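You operate a simulated robot arm through the tools that you are given. There is no shell and no other tool. Be economical: measure what you need, move in short steps, check, and stop when the job is done.

The job below is to be done with a simulated two-armed robot. You get a single attempt, and the scene is never put back.

JOB
Take the large green cloth from the top of the green-legged bench and lay it out flat on the near end of the carpeted bench.

Only the result counts: the job must be done as asked and must still hold three seconds after the hand-in. Knocking over, shifting, dropping, spilling or breaking anything else fails it. Flat cloth is picked up by pressing the open fingertips on it (5 to 10 N) and closing them slowly along it; thin cloth reads only 2 to 8 mm in the jaws.

ROBOT AND FRAMES
Two 6-joint arms with two-finger parallel grippers on one trunk, on a base that drives. Base frame: it is fixed to the floor where the robot stands at the start and does not move with it; the origin is under the middle of the robot, x ahead of it, y to its left, z up; the surface under the hand at the start is at about z = 820. Units: mm, degrees, N and s.
The left shoulder is at the start at [50, 170, 1171], the right one opposite. With the tool pointing down near the work surface each hand reaches from about 500 to 960 mm from the robot's upright axis, wherever it stands, measured 20 degrees to its own side. Places, roughly: near end of the carpeted bench [-1300, 1400, 800]. Payload 1.57 kg a hand.
Tool frame (each hand has its own): the origin (TCP) lies between the finger pads and is the grasp point; the fingertips stand 30 mm ahead of it; z points along the fingers, y is the line along which they close. The gripper opens to 80 mm. The fingers are 17 mm wide and 12 mm thick; the gripper's body (40 by 82 mm) begins 80 mm behind the TCP.
Orientation is that of the tool frame in the base frame, as [roll, pitch, yaw] about the fixed x, y, z axes, in that order (R = Rz(yaw) Ry(pitch) Rx(roll)). With the fingers straight down and closing along the base's y, the tool's x points along the base's -x, its y along +y and its z along -z.

CONTROLS
- The arms move only by the tool servo_tool. It takes "left_targets", "right_targets" or both (then of equal length, played together; a hand with none holds still); each is a list of rows, each a list of 7 numbers: the shift along the tool's x, y, z in cm, then the turn, a rotation vector about the tool's x, y, z in degrees, then the opening, from 0 (shut) to 1 (fully open). In form: [[tx, ty, tz, ax, ay, az, hand], ...]. A call has 1 to 8 rows; each row shifts and turns the commanded pose from where the row before left it, along the tool's axes as they then stand. Each row takes 0.2 s and may step no farther than 50 mm and 8.6 degrees from the row before; otherwise, or with a gripper value out of range, the whole call is refused. A pose out of reach is approached as far as the arm can. The call stops where the force on the tool passes 40 N (or 10 N more than at its start, if that is more) or the arm is blocked; 0.2 s more then pass. The fingers move at their own pace (about 72 mm/s each) and stop on an object; they squeeze with about 23 N. The grip force told is the motor's: it shows also when the fingers shut on nothing. Time passes only in rows, and 0.2 s behind the last, so rows that do not move let the fingers close. The reply holds the time, the measured pose of the TCP, the force on the tool along the base axes, the opening and the grip force, in the units named above and with some noise, with the torque about the TCP (base axes, N m) and any sound that the robot's microphone picked up, and new pictures: "show" is both (left out), scene, wrist or none (wrist: the cameras of the hands that moved).
- Cameras (640 x 400 px; columns grow to the right, rows downward): "scene" is now at [43.9, 7.4, 1747.5]; the picture's right is [0.11, -0.99, 0.00], its down [-0.69, -0.07, -0.72] and it looks along [0.72, 0.08, -0.69] (base axes); focal length 249 px, centre (320, 200). "left" rides on the left gripper at [72, 7, -122] in its tool frame; the picture's right is [-0.09, 1.00, 0.00], its down [-0.84, -0.08, -0.54] and it looks along [-0.54, -0.05, 0.84] (tool axes); focal length 238 px, centre (320, 200). "right" rides on the right gripper at [72, -7, -122] in its tool frame; the picture's right is [0.09, 1.00, 0.00], its down [-0.84, 0.08, -0.54] and it looks along [-0.54, 0.05, 0.84] (tool axes); focal length 238 px, centre (320, 200). There is no depth. A picture from a camera that has moved, and an enlarged one, comes with that camera's place and axes in the base frame and with its lens.
- move_column(by): slides the trunk up (or, below 0, down) by that many mm; the arms and the scene camera ride with it, the base frame stays. It gives what a move gives, with no picture.
- drive_base(legs): drives the robot by 1 to 6 legs, each [ahead, left, turn to the left] in mm, mm and degrees, along the robot's own axes; the way and the turn of a leg run together, so that a leg with both is an arc; at most 1500 mm and 180 degrees a leg. The arms and the cameras ride along, it lands a little off, and it stops where it bumps. It gives what a move gives, and a new picture of the scene camera.
- pan_tilt(pan, tilt): turns the head with the scene camera to pan (to the left, within 86 degrees either way) and tilt (down, from -29 to 69), counted from straight ahead of the robot. It gives what a move gives, and a new picture of the scene camera.
- close_up(camera, box): a new picture of the part [left, top, right, bottom] of that camera's present view, enlarged. The clock stands still meanwhile.
- job_done(): hands the job in; it is judged then, once.

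Go step by step. Nothing tells you exact positions but the pictures and the camera data: compare them with the known pose of the tool, close in by small moves and look again before you grip or let go. The budget is 120 turns and 260 pictures, counting those below and the enlarged ones. Unless the task says otherwise, let go and move clear before handing in, and close with one line.

The tools are called after "Call:" as a command line: name --argument value ..., lists and objects as JSON in quotes. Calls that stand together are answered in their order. servo_tool: Moves the arms, as the interface text tells. Its arguments: {"type":"object","properties":{"left_targets":{"type":"array","items":{"type":"array","items":{"type":"number"}}},"right_targets":{"type":"array","items":{"type":"array","items":{"type":"number"}}},"show":{"type":"string","enum":["both","scene","wrist","none"]}},"required":[]} The other tools are called the same way: move_column (by) slides the trunk up or down; drive_base (legs) drives the base; pan_tilt (pan, tilt) turns the head that bears the scene camera; close_up (camera, box) takes an enlarged picture of a part of a camera's view; job_done () hands the job in.

At the start:

```text
time_s: 0.0
left_eef_pos: [710.9, 347.1, 1060.5]
left_orientation: [-179.9, 0.1, 180.0]
left_contact_force: [-0.4, -0.7, 0.5]
left_torque: [0.02, -0.01, 0.0]
left_gripper_width: 80.2
left_grip_force: 0.1
right_eef_pos: [656.0, -308.3, 1060.0]
right_orientation: [180.0, 0.0, 180.0]
right_contact_force: [0.7, -0.4, 0.2]
right_torque: [0.02, 0.0, 0.02]
right_gripper_width: 80.2
right_grip_force: 0.0
trunk travel left (down, up): [-786.0, 184.0]
robot x, y, heading: [-4.7, 0.4, -0.1]
head pan, tilt: [6.1, 43.7]
```

scene: 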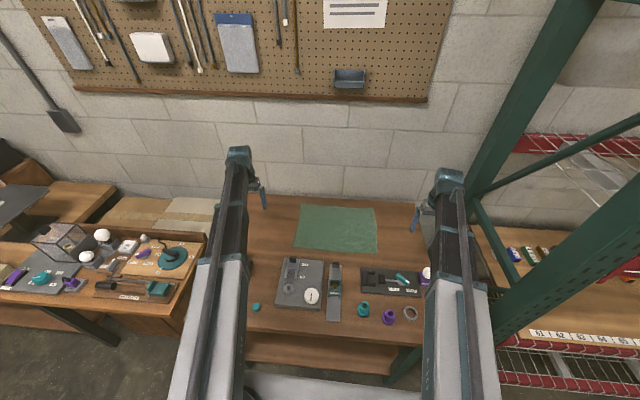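
right: 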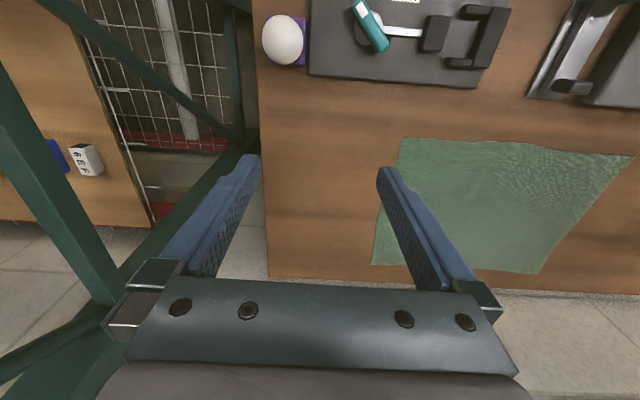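
left: 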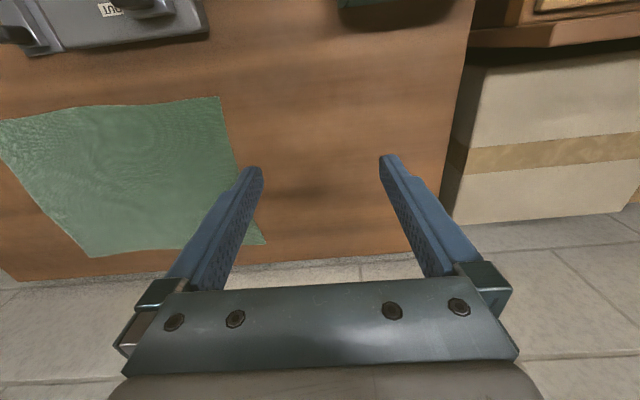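

The green cloth lies flat on the bench in front of me, at roughly x 700–975, y -175 to 200. Before grasping I'll look left and back towards the target bench.

Call:
pan_tilt --pan 86 --tilt 25

Call:
close_up --camera "left" --box '[0, 0, 640, 400]'

```text
time_s: 1.5
left_eef_pos: [711.2, 346.0, 1061.2]
left_orientation: [-180.0, 0.0, 180.0]
left_contact_force: [-0.3, -0.1, -0.2]
left_torque: [0.01, -0.02, 0.0]
left_gripper_width: 80.0
left_grip_force: 0.0
right_eef_pos: [654.9, -308.1, 1060.0]
right_orientation: [180.0, -0.1, 180.0]
right_contact_force: [-0.4, -0.1, -0.1]
right_torque: [0.0, 0.0, 0.0]
right_gripper_width: 79.8
right_grip_force: 0.0
trunk travel left (down, up): [-786.0, 184.0]
robot x, y, heading: [-4.4, -0.3, 0.1]
head pan, tilt: [85.9, 25.0]
camera scene: at [-31.4, 90.5, 1776.3], right [1.0, -0.07, 0.0], down [-0.03, -0.42, -0.91], along [0.06, 0.9, -0.42], focal length 249 px, centre (320, 200)
```

scene: 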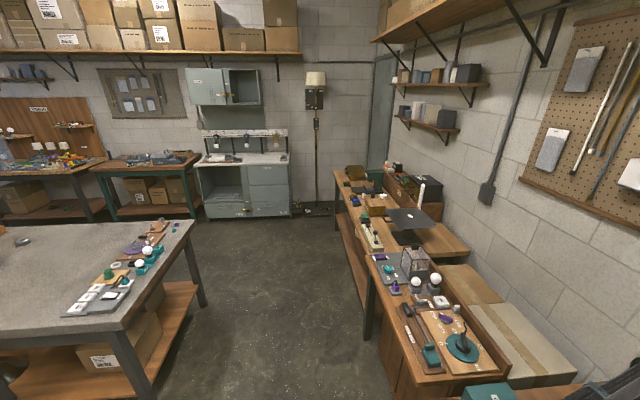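

```text
1.00 times, centred on (320, 200) of left (not enlarged: the box is as wide or as high as the picture)
camera zoom: at [639.4, 352.9, 1181.9], right [0.09, 1.0, 0.0], down [0.84, -0.08, 0.54], along [0.54, -0.05, -0.84], focal length 238 px, centre (320, 200)
```

zoom: 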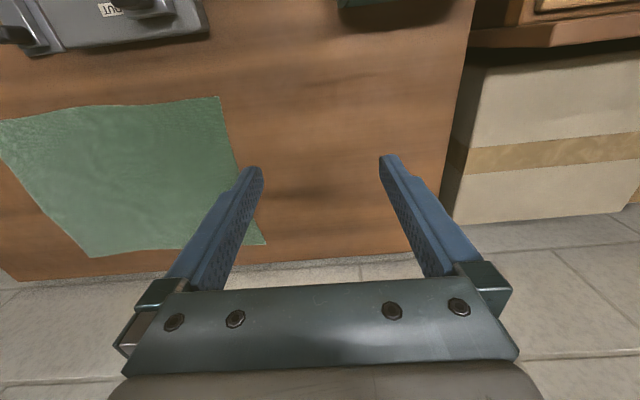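

The carpeted bench is the grey-topped one on my left, with its right edge near x -910 and items along that edge. I'll pinch the cloth near its two near corners (about [688, -161] and [686, 208]), so I move both hands above those points.

Call:
pan_tilt --pan 0 --tilt 45

Call:
servo_tool --left_targets '[[0, -4.29, 0, 0, 0, 0, 0.4], [0, -4.29, 0, 0, 0, 0, 0.4], [0, -4.29, 0, 0, 0, 0, 0.4], [0, -4.28, 0, 0, 0, 0, 0.4], [0, 0, 4.5, 0, 0, 0, 0.4], [0, 0, 4.5, 0, 0, 0, 0.4], [0, 0, 4.5, 0, 0, 0, 0.4], [0, 0, 4.0, 0, 0, 0, 0.4]]' --right_targets '[[-1.4, 4.45, 0, 0, 0, 0, 0.4], [-1.4, 4.45, 0, 0, 0, 0, 0.4], [-1.4, 4.45, 0, 0, 0, 0, 0.4], [-1.3, 4.45, 0, 0, 0, 0, 0.4], [0, 0, 4.5, 0, 0, 0, 0.4], [0, 0, 4.5, 0, 0, 0, 0.4], [0, 0, 4.5, 0, 0, 0, 0.4], [0, 0, 4.0, 0, 0, 0, 0.4]]'

```text
time_s: 3.1
left_eef_pos: [710.4, 346.0, 1060.9]
left_orientation: [-180.0, -0.1, -179.9]
left_contact_force: [-0.2, -0.3, 0.4]
left_torque: [0.0, -0.01, 0.03]
left_gripper_width: 79.9
left_grip_force: 0.0
right_eef_pos: [654.4, -307.8, 1061.1]
right_orientation: [179.9, 0.0, -180.0]
right_contact_force: [0.1, 0.6, -0.4]
right_torque: [0.02, -0.02, -0.01]
right_gripper_width: 80.0
right_grip_force: 0.2
trunk travel left (down, up): [-786.0, 184.0]
robot x, y, heading: [-0.8, -1.1, 0.2]
head pan, tilt: [0.0, 45.0]
camera scene: at [43.4, -1.3, 1745.7], right [0.0, -1.0, 0.0], down [-0.71, 0.0, -0.71], along [0.71, 0.0, -0.71], focal length 249 px, centre (320, 200)
```

scene: 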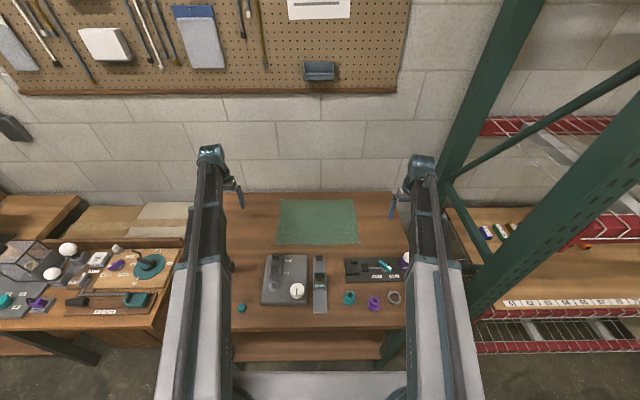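

```text
time_s: 4.9
left_eef_pos: [711.2, 173.8, 1061.9]
left_orientation: [180.0, 0.0, 180.0]
left_contact_force: [-0.7, 0.4, -0.1]
left_torque: [-0.01, 0.04, -0.02]
left_gripper_width: 32.0
left_grip_force: 0.2
left hand out of reach, approached as far as the arm can: row 5, 6, 7, 8
right_eef_pos: [709.5, -131.3, 1060.1]
right_orientation: [179.9, 0.0, 179.9]
right_contact_force: [0.1, -0.1, -0.4]
right_torque: [-0.03, 0.04, -0.03]
right_gripper_width: 32.1
right_grip_force: 0.0
right hand out of reach, approached as far as the arm can: row 5, 6, 7, 8
trunk travel left (down, up): [-786.0, 184.0]
robot x, y, heading: [-1.6, 0.7, 0.0]
head pan, tilt: [0.0, 45.0]
camera scene: at [43.4, -1.4, 1745.7], right [0.0, -1.0, 0.0], down [-0.71, 0.0, -0.71], along [0.71, 0.0, -0.71], focal length 249 px, centre (320, 200)
camera right: at [637.2, -138.4, 1182.0], right [-0.09, 1.0, 0.0], down [0.84, 0.08, 0.54], along [0.54, 0.05, -0.84], focal length 238 px, centre (320, 200)
camera left: at [639.3, 179.4, 1181.9], right [0.09, 1.0, 0.0], down [0.84, -0.08, 0.54], along [0.54, -0.05, -0.84], focal length 238 px, centre (320, 200)
```

scene: 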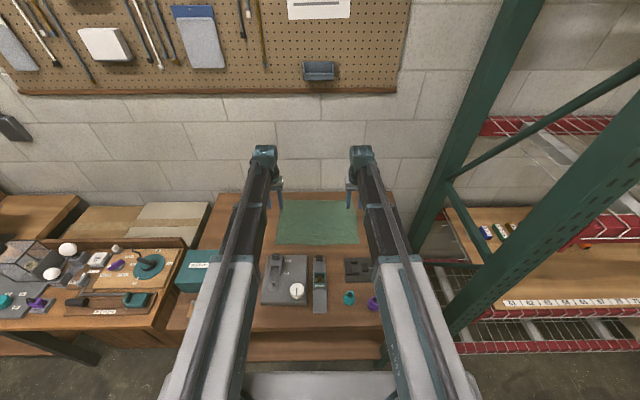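
right: 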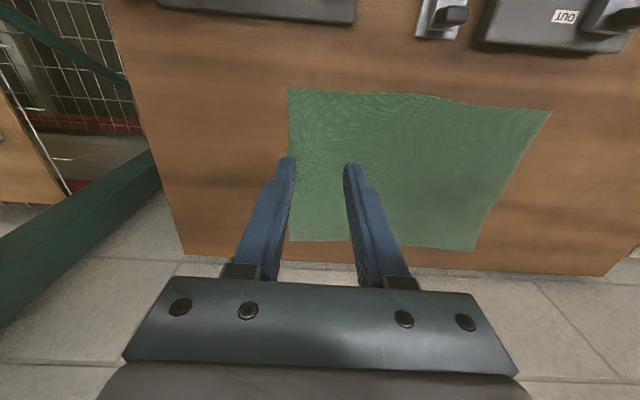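
left: 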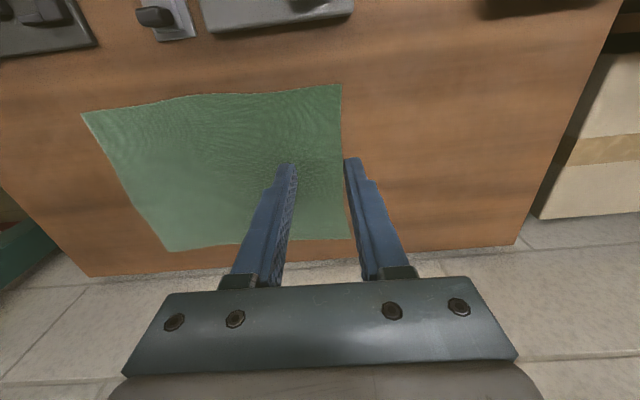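

The hands are over the corners, but lowering was out of reach for the arms alone. I'll lower the trunk instead.

Call:
move_column --by -180

Call:
servo_tool --left_targets '[[0, 0, 0, 0, 0, 0, 0.4]]' --right_targets '[[0, -0.6, 0, 0, 0, 0, 0.4]]'

```text
time_s: 6.9
left_eef_pos: [711.2, 173.6, 881.0]
left_orientation: [179.9, 0.0, -180.0]
left_contact_force: [0.1, -0.3, -0.5]
left_torque: [-0.01, 0.01, 0.01]
left_gripper_width: 32.2
left_grip_force: 0.1
right_eef_pos: [709.3, -131.2, 881.7]
right_orientation: [180.0, 0.1, 180.0]
right_contact_force: [-0.9, -0.1, -0.1]
right_torque: [-0.01, 0.0, -0.03]
right_gripper_width: 31.8
right_grip_force: 0.1
trunk travel left (down, up): [-606.0, 364.0]
robot x, y, heading: [0.6, 0.5, -0.2]
head pan, tilt: [0.0, 45.0]
```

```text
time_s: 7.3
left_eef_pos: [711.0, 173.1, 879.8]
left_orientation: [-180.0, 0.0, -180.0]
left_contact_force: [-0.2, 0.6, 0.6]
left_torque: [-0.03, -0.05, 0.03]
left_gripper_width: 32.2
left_grip_force: 0.1
right_eef_pos: [709.6, -137.8, 881.1]
right_orientation: [180.0, 0.0, 180.0]
right_contact_force: [0.5, -0.5, -0.2]
right_torque: [-0.01, 0.0, -0.02]
right_gripper_width: 32.1
right_grip_force: 0.0
trunk travel left (down, up): [-606.0, 364.0]
robot x, y, heading: [-2.7, -4.6, -0.1]
head pan, tilt: [0.0, 45.0]
camera scene: at [43.4, -1.4, 1565.7], right [0.0, -1.0, 0.0], down [-0.71, 0.0, -0.71], along [0.71, 0.0, -0.71], focal length 249 px, centre (320, 200)
camera right: at [637.0, -145.0, 1002.1], right [-0.09, 1.0, 0.0], down [0.84, 0.08, 0.54], along [0.54, 0.05, -0.84], focal length 238 px, centre (320, 200)
camera left: at [639.3, 179.4, 1002.0], right [0.09, 1.0, 0.0], down [0.84, -0.08, 0.54], along [0.54, -0.05, -0.84], focal length 238 px, centre (320, 200)
```

scene: 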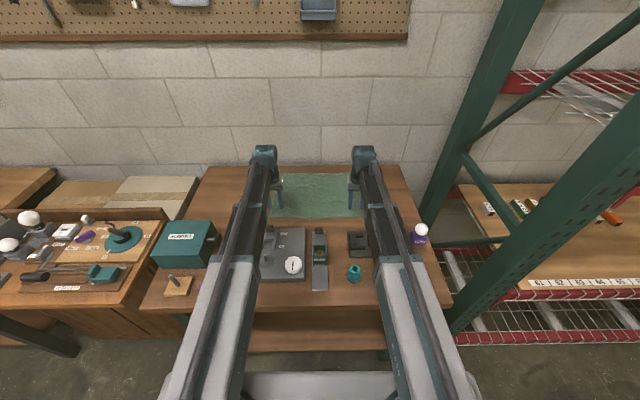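
right: 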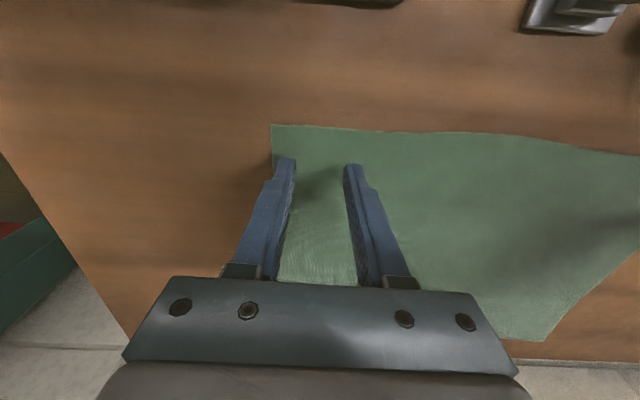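
left: 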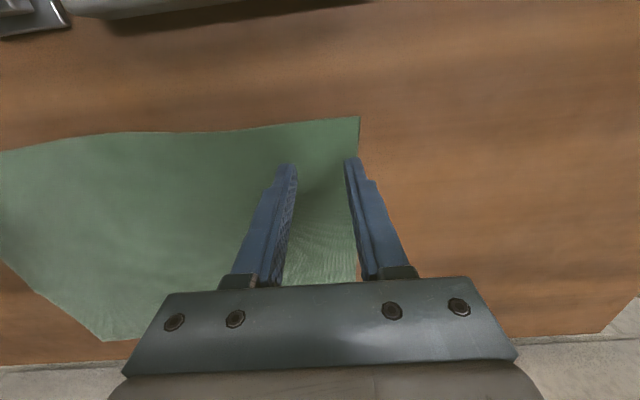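

Fingers are within the cloth corners, tips about 31 mm above it. I descend in small steps until contact.

Call:
servo_tool --left_targets '[[0.7, 0, 1.0, 0, 0, 0, 0.4], [0, 0, 1.0, 0, 0, 0, 0.4], [0, 0, 0.7, 0, 0, 0, 0.4]]' --right_targets '[[0.6, 0, 1.0, 0, 0, 0, 0.4], [0, 0, 1.0, 0, 0, 0, 0.4], [0, 0, 0.8, 0, 0, 0, 0.4]]' --show "none"

```text
time_s: 8.1
left_eef_pos: [704.0, 174.1, 879.7]
left_orientation: [180.0, -0.1, 180.0]
left_contact_force: [0.2, 0.6, -0.2]
left_torque: [0.02, -0.02, 0.02]
left_gripper_width: 31.9
left_grip_force: 0.0
left hand out of reach, approached as far as the arm can: row 1, 2, 3
right_eef_pos: [703.8, -137.7, 879.5]
right_orientation: [180.0, 0.0, 180.0]
right_contact_force: [0.0, -0.2, -0.6]
right_torque: [0.01, 0.01, 0.04]
right_gripper_width: 31.9
right_grip_force: 0.1
right hand out of reach, approached as far as the arm can: row 1, 2, 3
trunk travel left (down, up): [-606.0, 364.0]
robot x, y, heading: [-0.8, -0.5, -0.2]
head pan, tilt: [0.0, 45.0]
```

The arms are at their lower limit relative to the trunk. I'll raise the hands 60 mm and lower the trunk 100 mm, so the arms can do the fine pressing.

Call:
servo_tool --left_targets '[[0, 0, -3, 0, 0, 0, 0.4], [0, 0, -3, 0, 0, 0, 0.4]]' --right_targets '[[0, 0, -3, 0, 0, 0, 0.4], [0, 0, -3, 0, 0, 0, 0.4]]' --show "none"

Call:
move_column --by -75

```text
time_s: 8.7
left_eef_pos: [705.2, 173.7, 880.8]
left_orientation: [179.9, 0.1, -179.9]
left_contact_force: [-0.3, -0.2, -0.2]
left_torque: [0.0, 0.02, -0.04]
left_gripper_width: 32.0
left_grip_force: 0.0
left hand out of reach, approached as far as the arm can: row 1, 2
right_eef_pos: [702.6, -137.8, 880.1]
right_orientation: [180.0, 0.0, -180.0]
right_contact_force: [0.3, -0.4, -0.3]
right_torque: [0.03, 0.02, -0.01]
right_gripper_width: 31.9
right_grip_force: 0.1
right hand out of reach, approached as far as the arm can: row 1, 2
trunk travel left (down, up): [-606.0, 364.0]
robot x, y, heading: [0.9, -0.5, 0.3]
head pan, tilt: [0.0, 45.0]
```

```text
time_s: 9.4
left_eef_pos: [701.4, 174.0, 850.7]
left_orientation: [180.0, 0.6, -179.9]
left_contact_force: [-8.4, -1.0, 36.9]
left_torque: [0.14, 0.47, 0.07]
left_gripper_width: 31.8
left_grip_force: 0.2
right_eef_pos: [700.0, -137.5, 851.2]
right_orientation: [179.9, 0.7, -180.0]
right_contact_force: [-8.2, 0.1, 49.6]
right_torque: [-0.06, 0.54, -0.05]
right_gripper_width: 32.1
right_grip_force: 0.1
trunk travel left (down, up): [-570.0, 400.0]
robot x, y, heading: [5.3, -0.2, -0.2]
head pan, tilt: [0.0, 45.0]
stopped: the force on the tool passed its limit at 95 N (the readings are from after the stop); the commanded pose is now the measured one
```

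Contact is made, but pressing too hard (37–50 N). I back off by a couple of millimetres.

Call:
servo_tool --left_targets '[[0, 0, -0.2, 0, 0, 0, 0.4], [0, 0, 0, 0, 0, 0, 0.4]]' --right_targets '[[0, 0, -0.2, 0, 0, 0, 0.4], [0, 0, 0, 0, 0, 0, 0.4]]' --show "wrist"

```text
time_s: 10.0
left_eef_pos: [700.6, 173.9, 852.0]
left_orientation: [179.9, 0.9, -179.9]
left_contact_force: [-10.9, -0.4, 43.4]
left_torque: [0.16, 0.54, 0.04]
left_gripper_width: 31.9
left_grip_force: 0.1
right_eef_pos: [699.6, -138.5, 851.0]
right_orientation: [-180.0, 0.9, 179.9]
right_contact_force: [-10.7, -1.1, 57.1]
right_torque: [-0.11, 0.65, 0.01]
right_gripper_width: 32.2
right_grip_force: 0.0
trunk travel left (down, up): [-570.0, 400.0]
robot x, y, heading: [1.2, -1.7, 0.2]
head pan, tilt: [0.0, 45.0]
camera right: at [627.0, -145.1, 971.5], right [-0.09, 1.0, 0.0], down [0.83, 0.08, 0.56], along [0.55, 0.05, -0.83], focal length 238 px, centre (320, 200)
camera left: at [627.7, 179.7, 971.5], right [0.09, 1.0, 0.0], down [0.83, -0.08, 0.55], along [0.55, -0.05, -0.83], focal length 238 px, centre (320, 200)
```

right: 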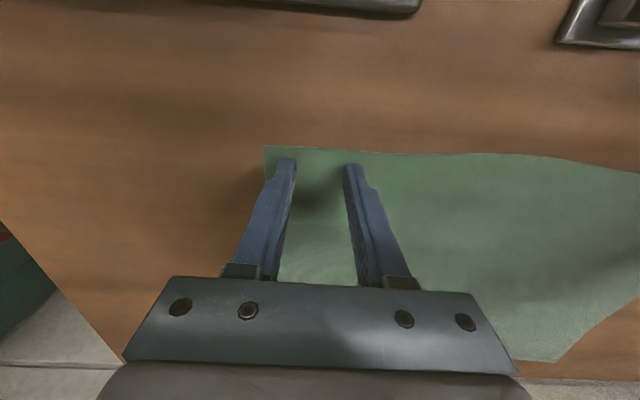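
left: 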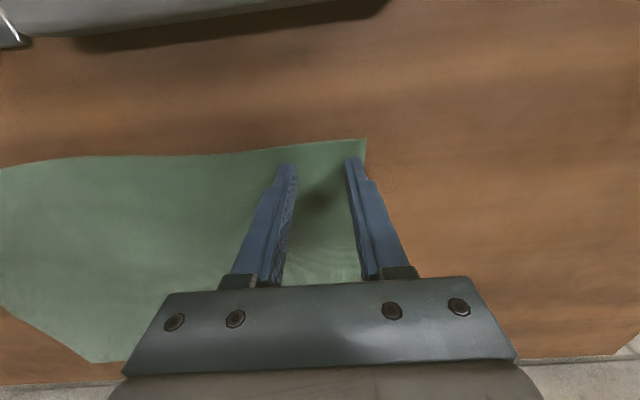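

The arm's compliance hides the small lift, so I lift further.

Call:
servo_tool --left_targets '[[0, 0, -1.0, 0, 0, 0, 0.4], [0, 0, -1.0, 0, 0, 0, 0.4]]' --right_targets '[[0, 0, -1.0, 0, 0, 0, 0.4], [0, 0, -1.0, 0, 0, 0, 0.4]]' --show "none"

```text
time_s: 10.6
left_eef_pos: [701.5, 173.4, 852.4]
left_orientation: [180.0, 0.9, 180.0]
left_contact_force: [-10.4, -1.3, 43.8]
left_torque: [0.16, 0.56, 0.06]
left_gripper_width: 32.0
left_grip_force: 0.0
left hand out of reach, approached as far as the arm can: row 1, 2
right_eef_pos: [700.6, -138.3, 852.3]
right_orientation: [180.0, 1.0, 179.9]
right_contact_force: [-13.6, -1.6, 57.8]
right_torque: [-0.15, 0.76, 0.02]
right_gripper_width: 31.9
right_grip_force: 0.0
right hand out of reach, approached as far as the arm can: row 1, 2
trunk travel left (down, up): [-570.0, 400.0]
robot x, y, heading: [-0.1, 0.6, -0.0]
head pan, tilt: [0.0, 45.0]
```

The arms appear to have no vertical travel relative to the trunk; height is set by the column. I'll raise the column 5 mm to relieve the pressing force.

Call:
move_column --by 5

```text
time_s: 11.1
left_eef_pos: [707.0, 174.5, 850.9]
left_orientation: [180.0, 0.8, 180.0]
left_contact_force: [-2.8, 0.5, 16.3]
left_torque: [0.07, 0.13, 0.04]
left_gripper_width: 32.1
left_grip_force: 0.1
right_eef_pos: [705.7, -137.5, 851.5]
right_orientation: [180.0, 0.7, 180.0]
right_contact_force: [-3.4, 0.2, 20.2]
right_torque: [-0.06, 0.2, 0.01]
right_gripper_width: 31.9
right_grip_force: 0.0
trunk travel left (down, up): [-575.0, 395.0]
robot x, y, heading: [-0.0, 0.1, -0.1]
head pan, tilt: [0.0, 45.0]
```

Call:
move_column --by 2

```text
time_s: 11.7
left_eef_pos: [708.7, 173.4, 851.1]
left_orientation: [180.0, 0.6, -180.0]
left_contact_force: [-1.0, -0.3, 0.9]
left_torque: [-0.01, 0.01, 0.0]
left_gripper_width: 32.1
left_grip_force: 0.1
right_eef_pos: [708.1, -138.5, 850.0]
right_orientation: [-180.0, 0.6, -180.0]
right_contact_force: [-0.7, 0.6, 2.2]
right_torque: [0.03, 0.03, 0.0]
right_gripper_width: 31.9
right_grip_force: 0.1
trunk travel left (down, up): [-577.0, 393.0]
robot x, y, heading: [-1.6, 1.0, -0.2]
head pan, tilt: [0.0, 45.0]
```

Call:
move_column --by -1

Call:
servo_tool --left_targets '[[0, 0, 0, 0, 0, 0, 0.35], [0, 0, 0, 0, 0, 0, 0.3], [0, 0, 0, 0, 0, 0, 0.24], [0, 0, 0, 0, 0, 0, 0.18], [0, 0, 0, 0, 0, 0, 0.12], [0, 0, 0, 0, 0, 0, 0.06], [0, 0, 0, 0, 0, 0, 0], [0, 0, 0, 0, 0, 0, 0]]' --right_targets '[[0, 0, 0, 0, 0, 0, 0.35], [0, 0, 0, 0, 0, 0, 0.3], [0, 0, 0, 0, 0, 0, 0.24], [0, 0, 0, 0, 0, 0, 0.18], [0, 0, 0, 0, 0, 0, 0.12], [0, 0, 0, 0, 0, 0, 0.06], [0, 0, 0, 0, 0, 0, 0], [0, 0, 0, 0, 0, 0, 0]]' --show "wrist"

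```text
time_s: 12.2
left_eef_pos: [707.4, 173.6, 851.3]
left_orientation: [-180.0, 0.6, -180.0]
left_contact_force: [0.3, 0.8, 4.1]
left_torque: [0.03, 0.01, 0.0]
left_gripper_width: 31.9
left_grip_force: 0.1
right_eef_pos: [706.2, -137.9, 851.9]
right_orientation: [-180.0, 0.6, 179.9]
right_contact_force: [1.6, 0.3, 5.1]
right_torque: [0.01, 0.04, -0.02]
right_gripper_width: 32.1
right_grip_force: 0.0
trunk travel left (down, up): [-576.0, 394.0]
robot x, y, heading: [-1.5, -0.5, -0.2]
head pan, tilt: [0.0, 45.0]
```

```text
time_s: 14.0
left_eef_pos: [707.6, 173.4, 852.6]
left_orientation: [180.0, 0.5, -180.0]
left_contact_force: [0.5, -3.7, 9.0]
left_torque: [-0.1, 0.06, 0.02]
left_gripper_width: 1.7
left_grip_force: 23.4
right_eef_pos: [706.7, -137.6, 852.0]
right_orientation: [180.0, 0.6, -180.0]
right_contact_force: [-0.6, 4.0, 1.7]
right_torque: [0.1, 0.03, 0.0]
right_gripper_width: 2.0
right_grip_force: 23.6
trunk travel left (down, up): [-576.0, 394.0]
robot x, y, heading: [0.3, 5.9, -0.1]
head pan, tilt: [0.0, 45.0]
camera right: at [633.9, -144.7, 972.4], right [-0.09, 1.0, 0.0], down [0.83, 0.08, 0.55], along [0.55, 0.05, -0.83], focal length 238 px, centre (320, 200)
camera left: at [634.5, 179.6, 972.4], right [0.09, 1.0, 0.0], down [0.83, -0.08, 0.55], along [0.55, -0.05, -0.84], focal length 238 px, centre (320, 200)
```

right: 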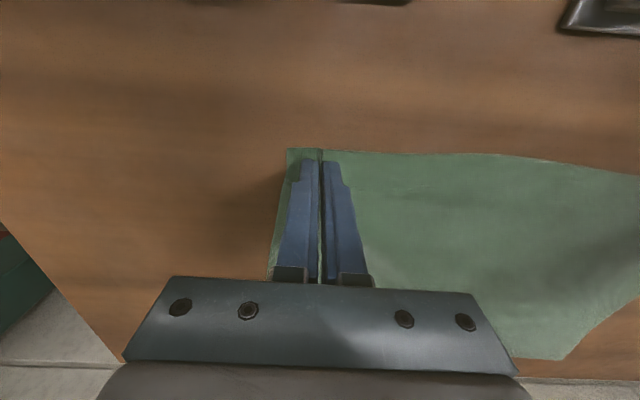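
left: 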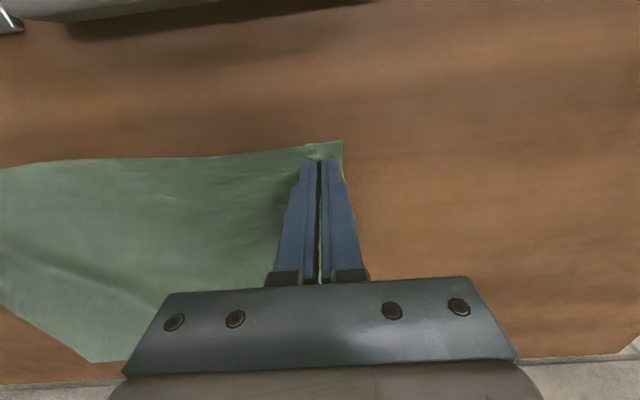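

Both pinches seem to hold (2 mm in the jaws, 4 N tension between the hands). I lift a little and check.

Call:
move_column --by 60

Call:
servo_tool --left_targets '[[0, 0, 0, 0, 0, 0, 0]]' --right_targets '[[0, 0, 0, 0, 0, 0, 0]]'

```text
time_s: 15.0
left_eef_pos: [708.3, 173.0, 912.1]
left_orientation: [179.9, 0.4, 180.0]
left_contact_force: [0.2, -3.6, 0.1]
left_torque: [-0.11, -0.02, 0.02]
left_gripper_width: 1.5
left_grip_force: 22.5
right_eef_pos: [706.5, -137.5, 910.7]
right_orientation: [180.0, 0.5, -180.0]
right_contact_force: [-0.2, 3.1, -0.1]
right_torque: [0.07, 0.0, -0.03]
right_gripper_width: 2.2
right_grip_force: 23.3
trunk travel left (down, up): [-636.0, 334.0]
robot x, y, heading: [-2.0, 0.0, 0.0]
head pan, tilt: [0.0, 45.0]
```

```text
time_s: 15.4
left_eef_pos: [709.4, 174.9, 911.5]
left_orientation: [-179.9, 0.5, 180.0]
left_contact_force: [1.0, -4.0, -0.5]
left_torque: [-0.12, -0.02, 0.01]
left_gripper_width: 1.3
left_grip_force: 23.0
right_eef_pos: [707.1, -137.1, 912.0]
right_orientation: [179.9, 0.6, 179.9]
right_contact_force: [-0.1, 3.2, -0.4]
right_torque: [0.12, 0.02, 0.01]
right_gripper_width: 2.0
right_grip_force: 23.1
trunk travel left (down, up): [-636.0, 334.0]
robot x, y, heading: [-3.7, -1.8, -0.1]
head pan, tilt: [0.0, 45.0]
camera scene: at [44.1, -1.4, 1596.3], right [0.0, -1.0, 0.0], down [-0.71, 0.0, -0.71], along [0.71, 0.0, -0.71], focal length 249 px, centre (320, 200)
camera right: at [634.4, -144.8, 1031.9], right [-0.09, 1.0, 0.0], down [0.83, 0.08, 0.55], along [0.55, 0.05, -0.83], focal length 238 px, centre (320, 200)
camera left: at [635.1, 179.7, 1031.9], right [0.09, 1.0, 0.0], down [0.83, -0.08, 0.55], along [0.55, -0.05, -0.84], focal length 238 px, centre (320, 200)
```

scene: 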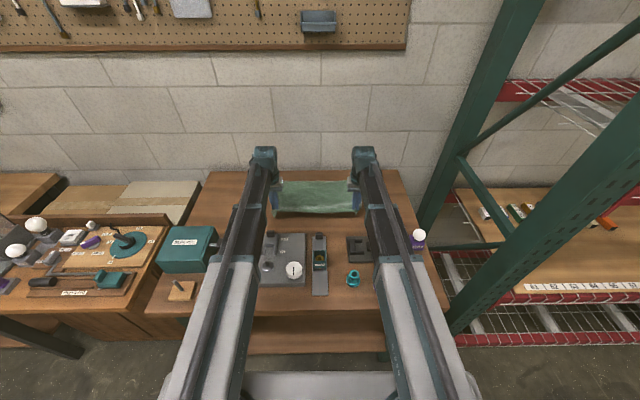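
right: 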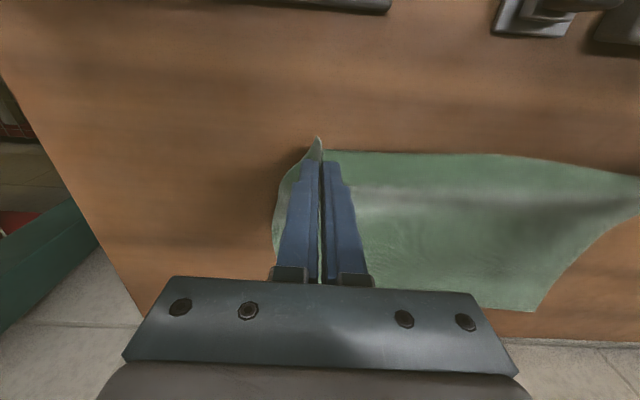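
left: 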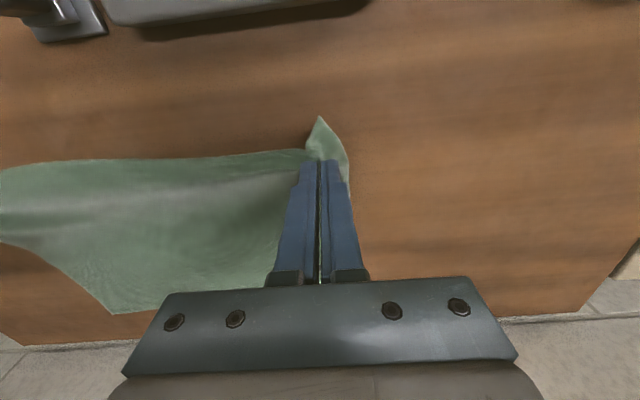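

The cloth is held at both corners and lifting properly. I raise it high enough to clear everything.

Call:
move_column --by 330

Call:
pan_tilt --pan -86 --tilt 40

Call:
pan_tilt --pan 86 --tilt 45

```text
time_s: 18.6
left_eef_pos: [708.5, 173.0, 1240.6]
left_orientation: [180.0, 0.5, 180.0]
left_contact_force: [-0.9, -3.2, 0.3]
left_torque: [-0.16, 0.02, 0.03]
left_gripper_width: 1.6
left_grip_force: 22.8
right_eef_pos: [707.9, -138.5, 1240.5]
right_orientation: [-180.0, 0.5, -179.9]
right_contact_force: [0.2, 2.3, -0.6]
right_torque: [0.07, 0.02, 0.01]
right_gripper_width: 2.3
right_grip_force: 22.8
trunk travel left (down, up): [-966.0, 4.0]
robot x, y, heading: [2.0, -0.9, 0.1]
head pan, tilt: [0.0, 45.0]
```

```text
time_s: 20.2
left_eef_pos: [707.3, 173.0, 1241.1]
left_orientation: [-180.0, 0.5, 179.9]
left_contact_force: [-1.3, -3.5, -1.0]
left_torque: [-0.11, -0.01, 0.05]
left_gripper_width: 1.3
left_grip_force: 22.8
right_eef_pos: [707.4, -137.6, 1241.0]
right_orientation: [-179.9, 0.6, -179.9]
right_contact_force: [0.2, 3.9, 0.0]
right_torque: [0.08, 0.0, -0.01]
right_gripper_width: 2.0
right_grip_force: 22.7
trunk travel left (down, up): [-966.0, 4.0]
robot x, y, heading: [0.2, 0.5, -0.0]
head pan, tilt: [-85.9, 40.0]
camera scene: at [-31.1, -86.2, 1933.6], right [-1.0, -0.07, 0.0], down [-0.05, 0.64, -0.77], along [0.05, -0.76, -0.64], focal length 249 px, centre (320, 200)
```

scene: 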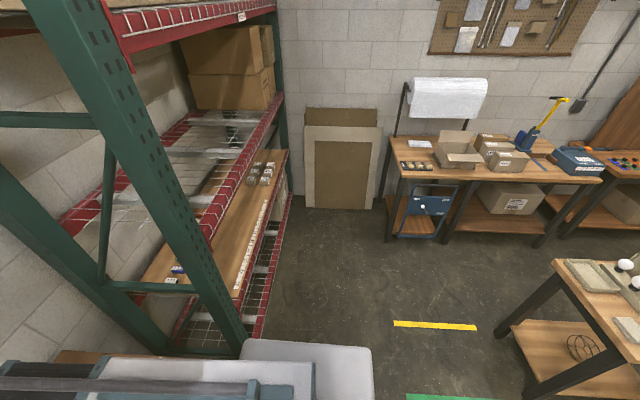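

```text
time_s: 22.8
left_eef_pos: [708.1, 174.2, 1241.7]
left_orientation: [179.9, 0.5, -180.0]
left_contact_force: [-0.1, -3.2, -1.0]
left_torque: [-0.11, 0.0, 0.03]
left_gripper_width: 1.2
left_grip_force: 22.9
right_eef_pos: [707.3, -138.1, 1240.1]
right_orientation: [-179.9, 0.6, -180.0]
right_contact_force: [0.2, 2.8, 0.1]
right_torque: [0.12, -0.01, 0.0]
right_gripper_width: 2.1
right_grip_force: 22.5
trunk travel left (down, up): [-966.0, 4.0]
robot x, y, heading: [-0.7, 0.4, 0.1]
head pan, tilt: [85.9, 45.0]
camera scene: at [-31.4, 79.7, 1926.3], right [1.0, -0.07, 0.0], down [-0.05, -0.71, -0.71], along [0.05, 0.71, -0.71], focal length 249 px, centre (320, 200)
```

scene: 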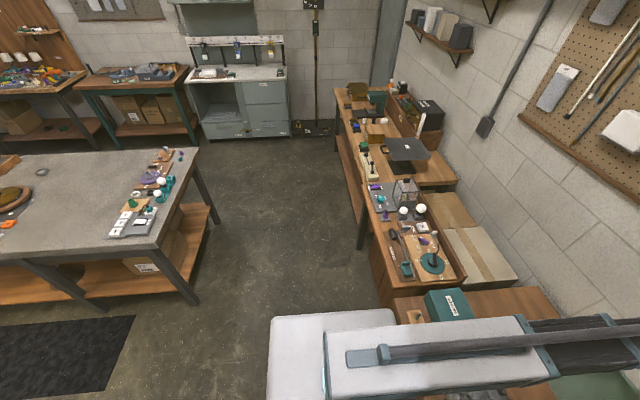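

The cloth hangs freely. The clear patch of carpet is at about x -1190 to -1740, left of the item strip, so I'll back off, turn left and strafe to face it from the south side.

Call:
drive_base --legs '[[-600, 0, 0], [0, 0, 90], [0, 500, 0]]'

Call:
pan_tilt --pan 25 --tilt 40

```text
time_s: 32.5
left_eef_pos: [-1286.8, 688.0, 1240.4]
left_orientation: [180.0, 0.4, -88.3]
left_contact_force: [-0.9, 0.8, -0.4]
left_torque: [-0.02, -0.02, -0.02]
left_gripper_width: 0.0
left_grip_force: 20.8
right_eef_pos: [-978.3, 696.1, 1241.0]
right_orientation: [-179.9, 0.6, -88.3]
right_contact_force: [-0.2, -1.2, 0.0]
right_torque: [0.03, -0.01, 0.0]
right_gripper_width: 1.8
right_grip_force: 22.6
trunk travel left (down, up): [-966.0, 4.0]
robot x, y, heading: [-1095.2, -13.2, 91.7]
head pan, tilt: [85.9, 45.0]
camera scene: at [-1173.2, -51.8, 1926.2], right [0.04, 1.0, 0.0], down [0.71, -0.03, -0.71], along [-0.71, 0.03, -0.71], focal length 249 px, centre (320, 200)
```

scene: 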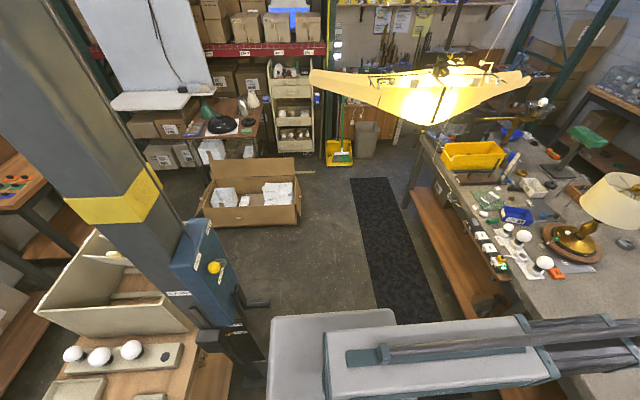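

```text
time_s: 33.8
left_eef_pos: [-1288.2, 687.6, 1240.9]
left_orientation: [-180.0, 0.5, -88.3]
left_contact_force: [0.0, -0.1, -0.7]
left_torque: [0.03, -0.01, -0.02]
left_gripper_width: 0.2
left_grip_force: 21.4
right_eef_pos: [-977.4, 695.6, 1241.5]
right_orientation: [180.0, 0.6, -88.3]
right_contact_force: [-0.4, -0.5, -0.2]
right_torque: [0.01, 0.01, -0.07]
right_gripper_width: 1.9
right_grip_force: 22.7
trunk travel left (down, up): [-966.0, 4.0]
robot x, y, heading: [-1093.0, -11.9, 91.7]
head pan, tilt: [25.0, 40.0]
camera scene: at [-1129.3, 20.8, 1933.5], right [0.89, 0.45, 0.0], down [0.29, -0.57, -0.77], along [-0.34, 0.68, -0.64], focal length 249 px, centre (320, 200)
```

scene: 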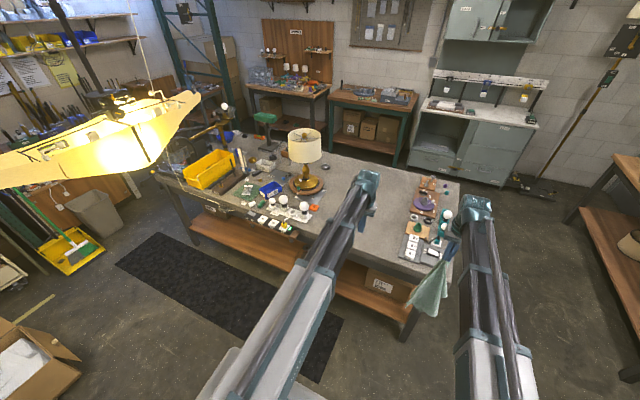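

The left hand has lost its corner during the drive; the cloth now hangs from the right hand only. I look closer before deciding how to recover.

Call:
close_up --camera "scene" --box '[320, 160, 560, 330]'

Call:
close_up --camera "right" --box '[0, 0, 640, 400]'

Call:
close_up --camera "left" --box '[0, 0, 640, 400]'

```text
2.35 times, centred on (440, 245) of scene
camera zoom: at [-1129.3, 20.8, 1933.5], right [0.89, 0.45, 0.0], down [0.29, -0.57, -0.77], along [-0.34, 0.68, -0.64], focal length 585 px, centre (38, 94)
```

zoom: 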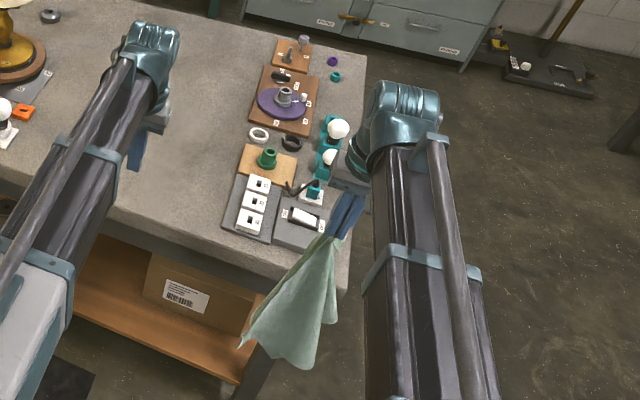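

```text
1.00 times, centred on (320, 200) of right (not enlarged: the box is as wide or as high as the picture)
camera zoom: at [-968.4, 623.1, 1361.9], right [-0.99, -0.12, 0.0], down [-0.1, 0.83, 0.55], along [-0.07, 0.55, -0.83], focal length 238 px, centre (320, 200)
```

zoom: 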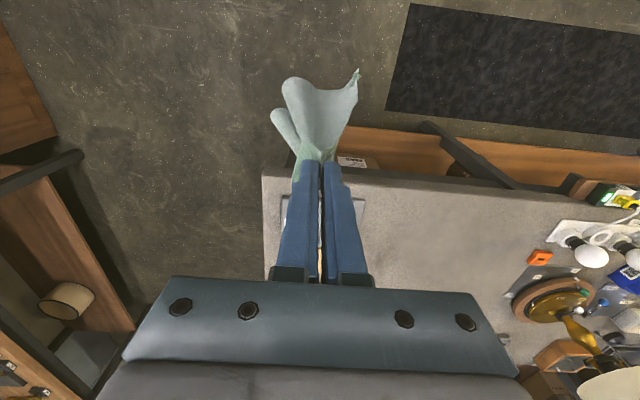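

```text
1.00 times, centred on (320, 200) of left (not enlarged: the box is as wide or as high as the picture)
camera zoom: at [-1293.4, 614.1, 1361.9], right [-1.0, 0.06, 0.0], down [0.05, 0.83, 0.55], along [0.03, 0.55, -0.84], focal length 238 px, centre (320, 200)
```

zoom: 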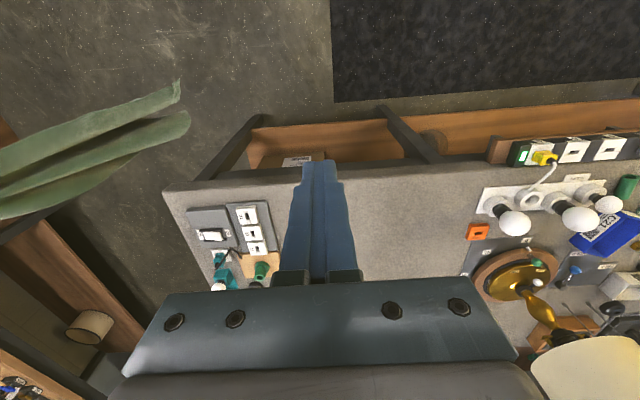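

The left hand is empty, so I'll carry the cloth over the clear patch, set it down there with the right hand, and regrasp two adjacent corners. First I strafe left so the right hand lines up with the clear carpet.

Call:
drive_base --legs '[[0, 370, -1.7], [470, 0, 0]]'

Call:
pan_tilt --pan 0 --tilt 50

Call:
close_up --camera "left" --box '[0, 0, 640, 400]'

Call:
close_up --camera "right" --box '[0, 0, 640, 400]'

```text
time_s: 36.1
left_eef_pos: [-1621.1, 684.5, 1241.5]
left_orientation: [179.7, 0.6, -89.1]
left_contact_force: [0.5, -0.3, -0.7]
left_torque: [0.01, -0.02, 0.02]
left_gripper_width: 0.0
left_grip_force: 21.5
right_eef_pos: [-1309.4, 687.9, 1240.0]
right_orientation: [179.7, 0.7, -89.0]
right_contact_force: [-0.3, -0.9, -0.4]
right_torque: [0.04, -0.03, -0.04]
right_gripper_width: 2.1
right_grip_force: 23.4
trunk travel left (down, up): [-966.0, 4.0]
robot x, y, heading: [-1439.8, -19.0, 90.9]
head pan, tilt: [25.0, 40.0]
stopped in leg 1: the robot was blocked; the commanded pose is now the measured one
camera scene: at [-1468.0, 15.3, 1933.9], right [0.9, 0.44, 0.0], down [0.28, -0.58, -0.77], along [-0.34, 0.69, -0.64], focal length 249 px, centre (320, 200)
```

scene: 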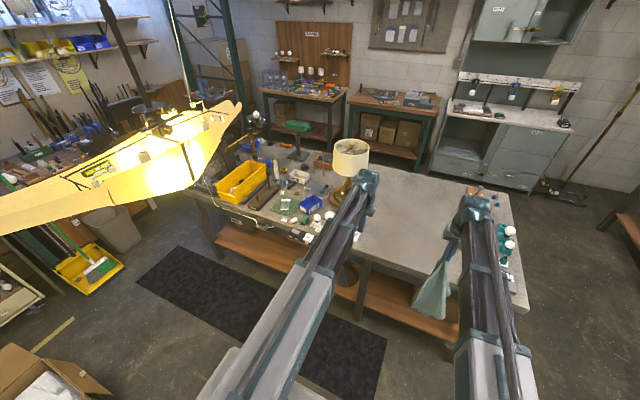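

```text
time_s: 37.0
left_eef_pos: [-1620.9, 684.8, 1242.3]
left_orientation: [179.6, 0.3, -89.2]
left_contact_force: [-0.1, 0.0, -0.1]
left_torque: [0.0, -0.02, 0.01]
left_gripper_width: 0.0
left_grip_force: 21.0
right_eef_pos: [-1309.2, 689.1, 1240.8]
right_orientation: [179.8, 0.6, -89.2]
right_contact_force: [-0.5, 0.4, -0.3]
right_torque: [0.0, -0.01, -0.02]
right_gripper_width: 2.5
right_grip_force: 22.8
trunk travel left (down, up): [-966.0, 4.0]
robot x, y, heading: [-1445.5, -20.4, 90.8]
head pan, tilt: [0.0, 50.0]
camera scene: at [-1432.2, 15.6, 1919.4], right [1.0, 0.01, -0.01], down [0.01, -0.77, -0.64], along [-0.01, 0.64, -0.77], focal length 249 px, centre (320, 200)
```

scene: 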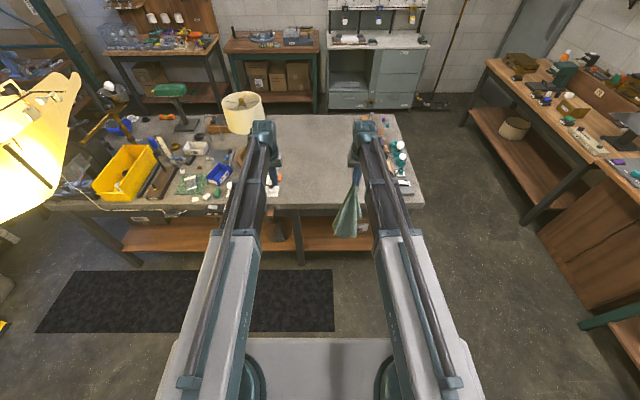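

```text
1.00 times, centred on (320, 200) of left (not enlarged: the box is as wide or as high as the picture)
camera zoom: at [-1625.9, 611.2, 1362.9], right [-1.0, 0.08, 0.01], down [0.07, 0.83, 0.55], along [0.04, 0.55, -0.84], focal length 238 px, centre (320, 200)
```

zoom: 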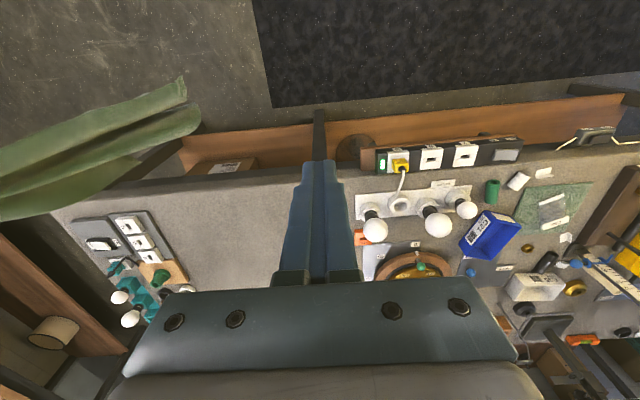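

```text
1.00 times, centred on (320, 200) of right (not enlarged: the box is as wide or as high as the picture)
camera zoom: at [-1300.6, 614.7, 1361.2], right [-0.99, -0.11, 0.0], down [-0.09, 0.83, 0.55], along [-0.06, 0.55, -0.83], focal length 238 px, centre (320, 200)
```

zoom: 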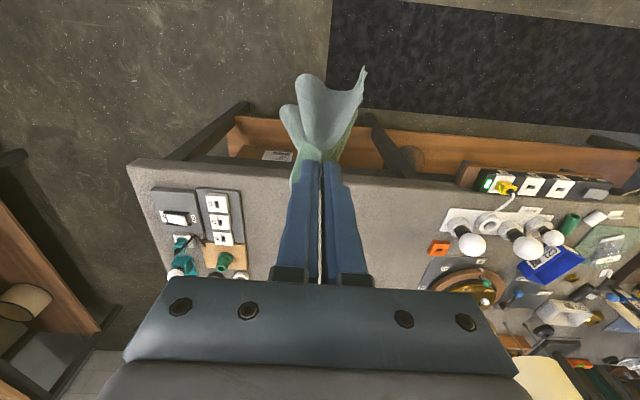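

The robot was blocked at the end of the strafe, slightly tilted. I look to the left to see what it touched.

Call:
pan_tilt --pan 86 --tilt 60

```text
time_s: 38.6
left_eef_pos: [-1622.4, 685.0, 1241.1]
left_orientation: [179.7, 0.6, -89.3]
left_contact_force: [0.3, 0.3, 0.6]
left_torque: [-0.01, -0.02, -0.01]
left_gripper_width: 0.0
left_grip_force: 20.9
right_eef_pos: [-1311.3, 688.3, 1240.3]
right_orientation: [179.8, 0.6, -89.1]
right_contact_force: [-0.4, -0.2, -0.5]
right_torque: [0.01, 0.01, -0.02]
right_gripper_width: 2.3
right_grip_force: 23.4
trunk travel left (down, up): [-966.0, 4.0]
robot x, y, heading: [-1441.9, -21.9, 90.6]
head pan, tilt: [85.9, 60.0]
camera scene: at [-1500.3, -57.6, 1907.1], right [0.06, 1.0, 0.0], down [0.86, -0.05, -0.5], along [-0.5, 0.03, -0.86], focal length 249 px, centre (320, 200)
```

scene: 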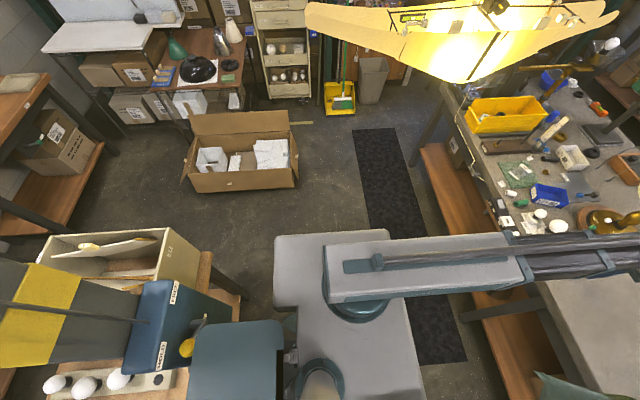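

The robot's rear seems to have touched the blue box on the pillar behind it; I'll move ahead and slightly right, away from it, towards the bench.

Call:
drive_base --legs '[[60, -25, 0], [340, 0, -0.8]]'

Call:
pan_tilt --pan 0 --tilt 55

```text
time_s: 41.4
left_eef_pos: [-1603.0, 1082.6, 1240.5]
left_orientation: [179.9, 0.5, -89.5]
left_contact_force: [0.6, 0.5, 0.2]
left_torque: [-0.01, -0.01, 0.02]
left_gripper_width: 0.0
left_grip_force: 21.3
right_eef_pos: [-1292.3, 1086.9, 1240.5]
right_orientation: [-180.0, 0.5, -89.5]
right_contact_force: [0.2, 0.5, -1.0]
right_torque: [-0.01, -0.02, -0.01]
right_gripper_width: 2.3
right_grip_force: 22.5
trunk travel left (down, up): [-966.0, 4.0]
robot x, y, heading: [-1428.8, 377.4, 90.3]
head pan, tilt: [85.9, 60.0]
camera scene: at [-1487.6, 341.3, 1906.8], right [0.06, 1.0, 0.0], down [0.86, -0.06, -0.5], along [-0.5, 0.03, -0.87], focal length 249 px, centre (320, 200)
```

scene: 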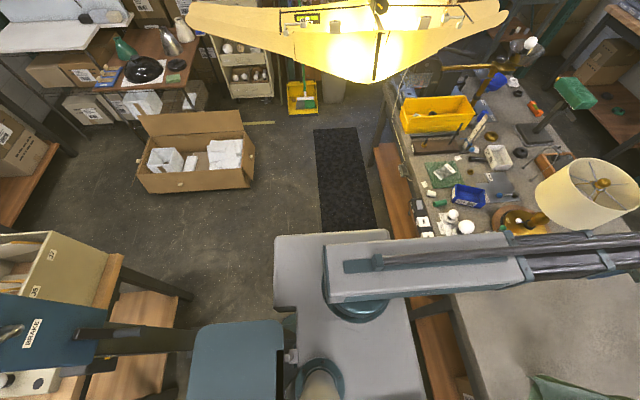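

```text
time_s: 43.0
left_eef_pos: [-1602.9, 1083.6, 1242.2]
left_orientation: [179.9, 0.5, -89.5]
left_contact_force: [-0.3, 0.5, 0.0]
left_torque: [0.01, 0.0, -0.01]
left_gripper_width: 0.2
left_grip_force: 20.7
right_eef_pos: [-1292.3, 1085.0, 1240.5]
right_orientation: [180.0, 0.6, -89.5]
right_contact_force: [0.4, 0.0, 0.3]
right_torque: [0.01, 0.0, -0.03]
right_gripper_width: 2.0
right_grip_force: 22.9
trunk travel left (down, up): [-966.0, 4.0]
robot x, y, heading: [-1425.8, 376.2, 90.4]
head pan, tilt: [0.0, 55.0]
camera scene: at [-1421.7, 407.7, 1912.9], right [1.0, 0.01, 0.0], down [0.01, -0.82, -0.57], along [0.0, 0.57, -0.82], focal length 249 px, centre (320, 200)
```

scene: 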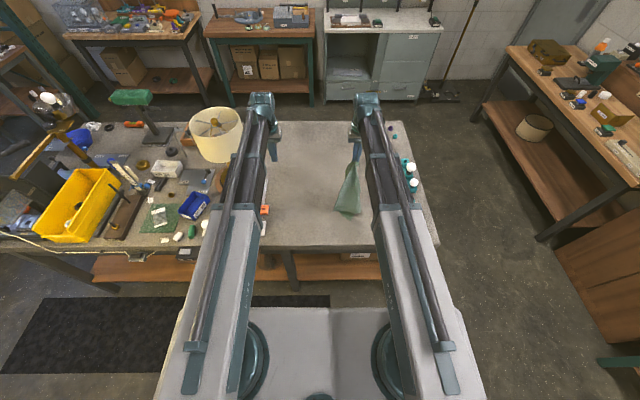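

The base now stands clear in front of the bench, and the cloth hangs from the right hand at bench height over the clear carpet. I drive in a little more and extend the right arm, before lowering while pulling back.

Call:
drive_base --legs '[[190, 0, 0]]'

Call:
servo_tool --right_targets '[[-4.5, 0, 0, 0, 0, 0, 0], [-4.5, 0.5, 0, 0, 0, 0, 0], [-4.5, 0.5, 0, 0, 0, 0, 0], [-4.5, 0.5, 0, 0, 0, 0, 0]]' --show "both"

```text
time_s: 44.5
left_eef_pos: [-1605.9, 1274.9, 1240.7]
left_orientation: [179.9, 0.4, -89.5]
left_contact_force: [0.0, -0.2, -1.0]
left_torque: [-0.03, -0.01, 0.02]
left_gripper_width: 0.0
left_grip_force: 21.1
right_eef_pos: [-1293.9, 1277.3, 1240.8]
right_orientation: [-180.0, 0.5, -89.3]
right_contact_force: [0.0, 0.6, -1.2]
right_torque: [-0.04, -0.02, -0.04]
right_gripper_width: 2.1
right_grip_force: 23.1
trunk travel left (down, up): [-966.0, 4.0]
robot x, y, heading: [-1422.3, 568.0, 90.4]
head pan, tilt: [0.0, 55.0]
camera scene: at [-1423.2, 601.4, 1912.8], right [1.0, 0.01, 0.0], down [0.01, -0.82, -0.57], along [-0.01, 0.57, -0.82], focal length 249 px, centre (320, 200)
```

scene: 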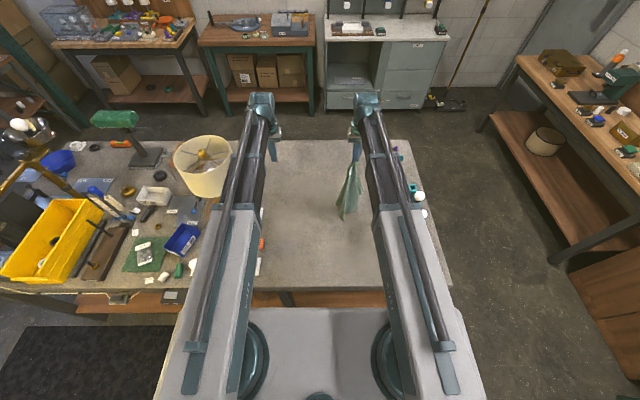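

```text
time_s: 45.5
left_eef_pos: [-1605.5, 1274.7, 1240.0]
left_orientation: [179.9, 0.5, -89.4]
left_contact_force: [0.0, 0.6, -1.2]
left_torque: [-0.03, 0.01, 0.01]
left_gripper_width: 0.0
left_grip_force: 21.7
right_eef_pos: [-1307.3, 1455.3, 1240.9]
right_orientation: [180.0, 0.5, -89.4]
right_contact_force: [0.1, -0.3, -1.1]
right_torque: [0.0, 0.0, -0.03]
right_gripper_width: 2.2
right_grip_force: 23.1
trunk travel left (down, up): [-966.0, 4.0]
robot x, y, heading: [-1421.6, 568.9, 90.3]
head pan, tilt: [0.0, 55.0]
camera scene: at [-1423.4, 601.0, 1912.8], right [1.0, 0.01, 0.0], down [0.01, -0.82, -0.57], along [-0.01, 0.57, -0.82], focal length 249 px, centre (320, 200)
camera right: at [-1299.7, 1381.7, 1361.2], right [-0.99, -0.1, 0.0], down [-0.09, 0.83, 0.55], along [-0.06, 0.55, -0.84], focal length 238 px, centre (320, 200)
```

scene: 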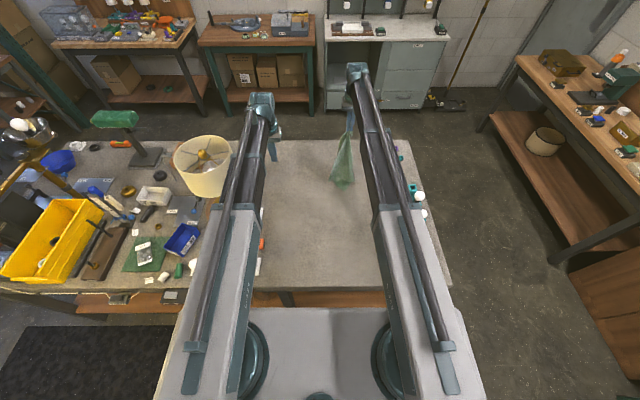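
right: 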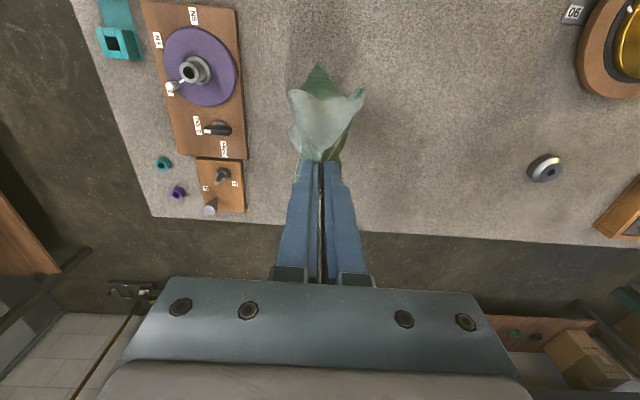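

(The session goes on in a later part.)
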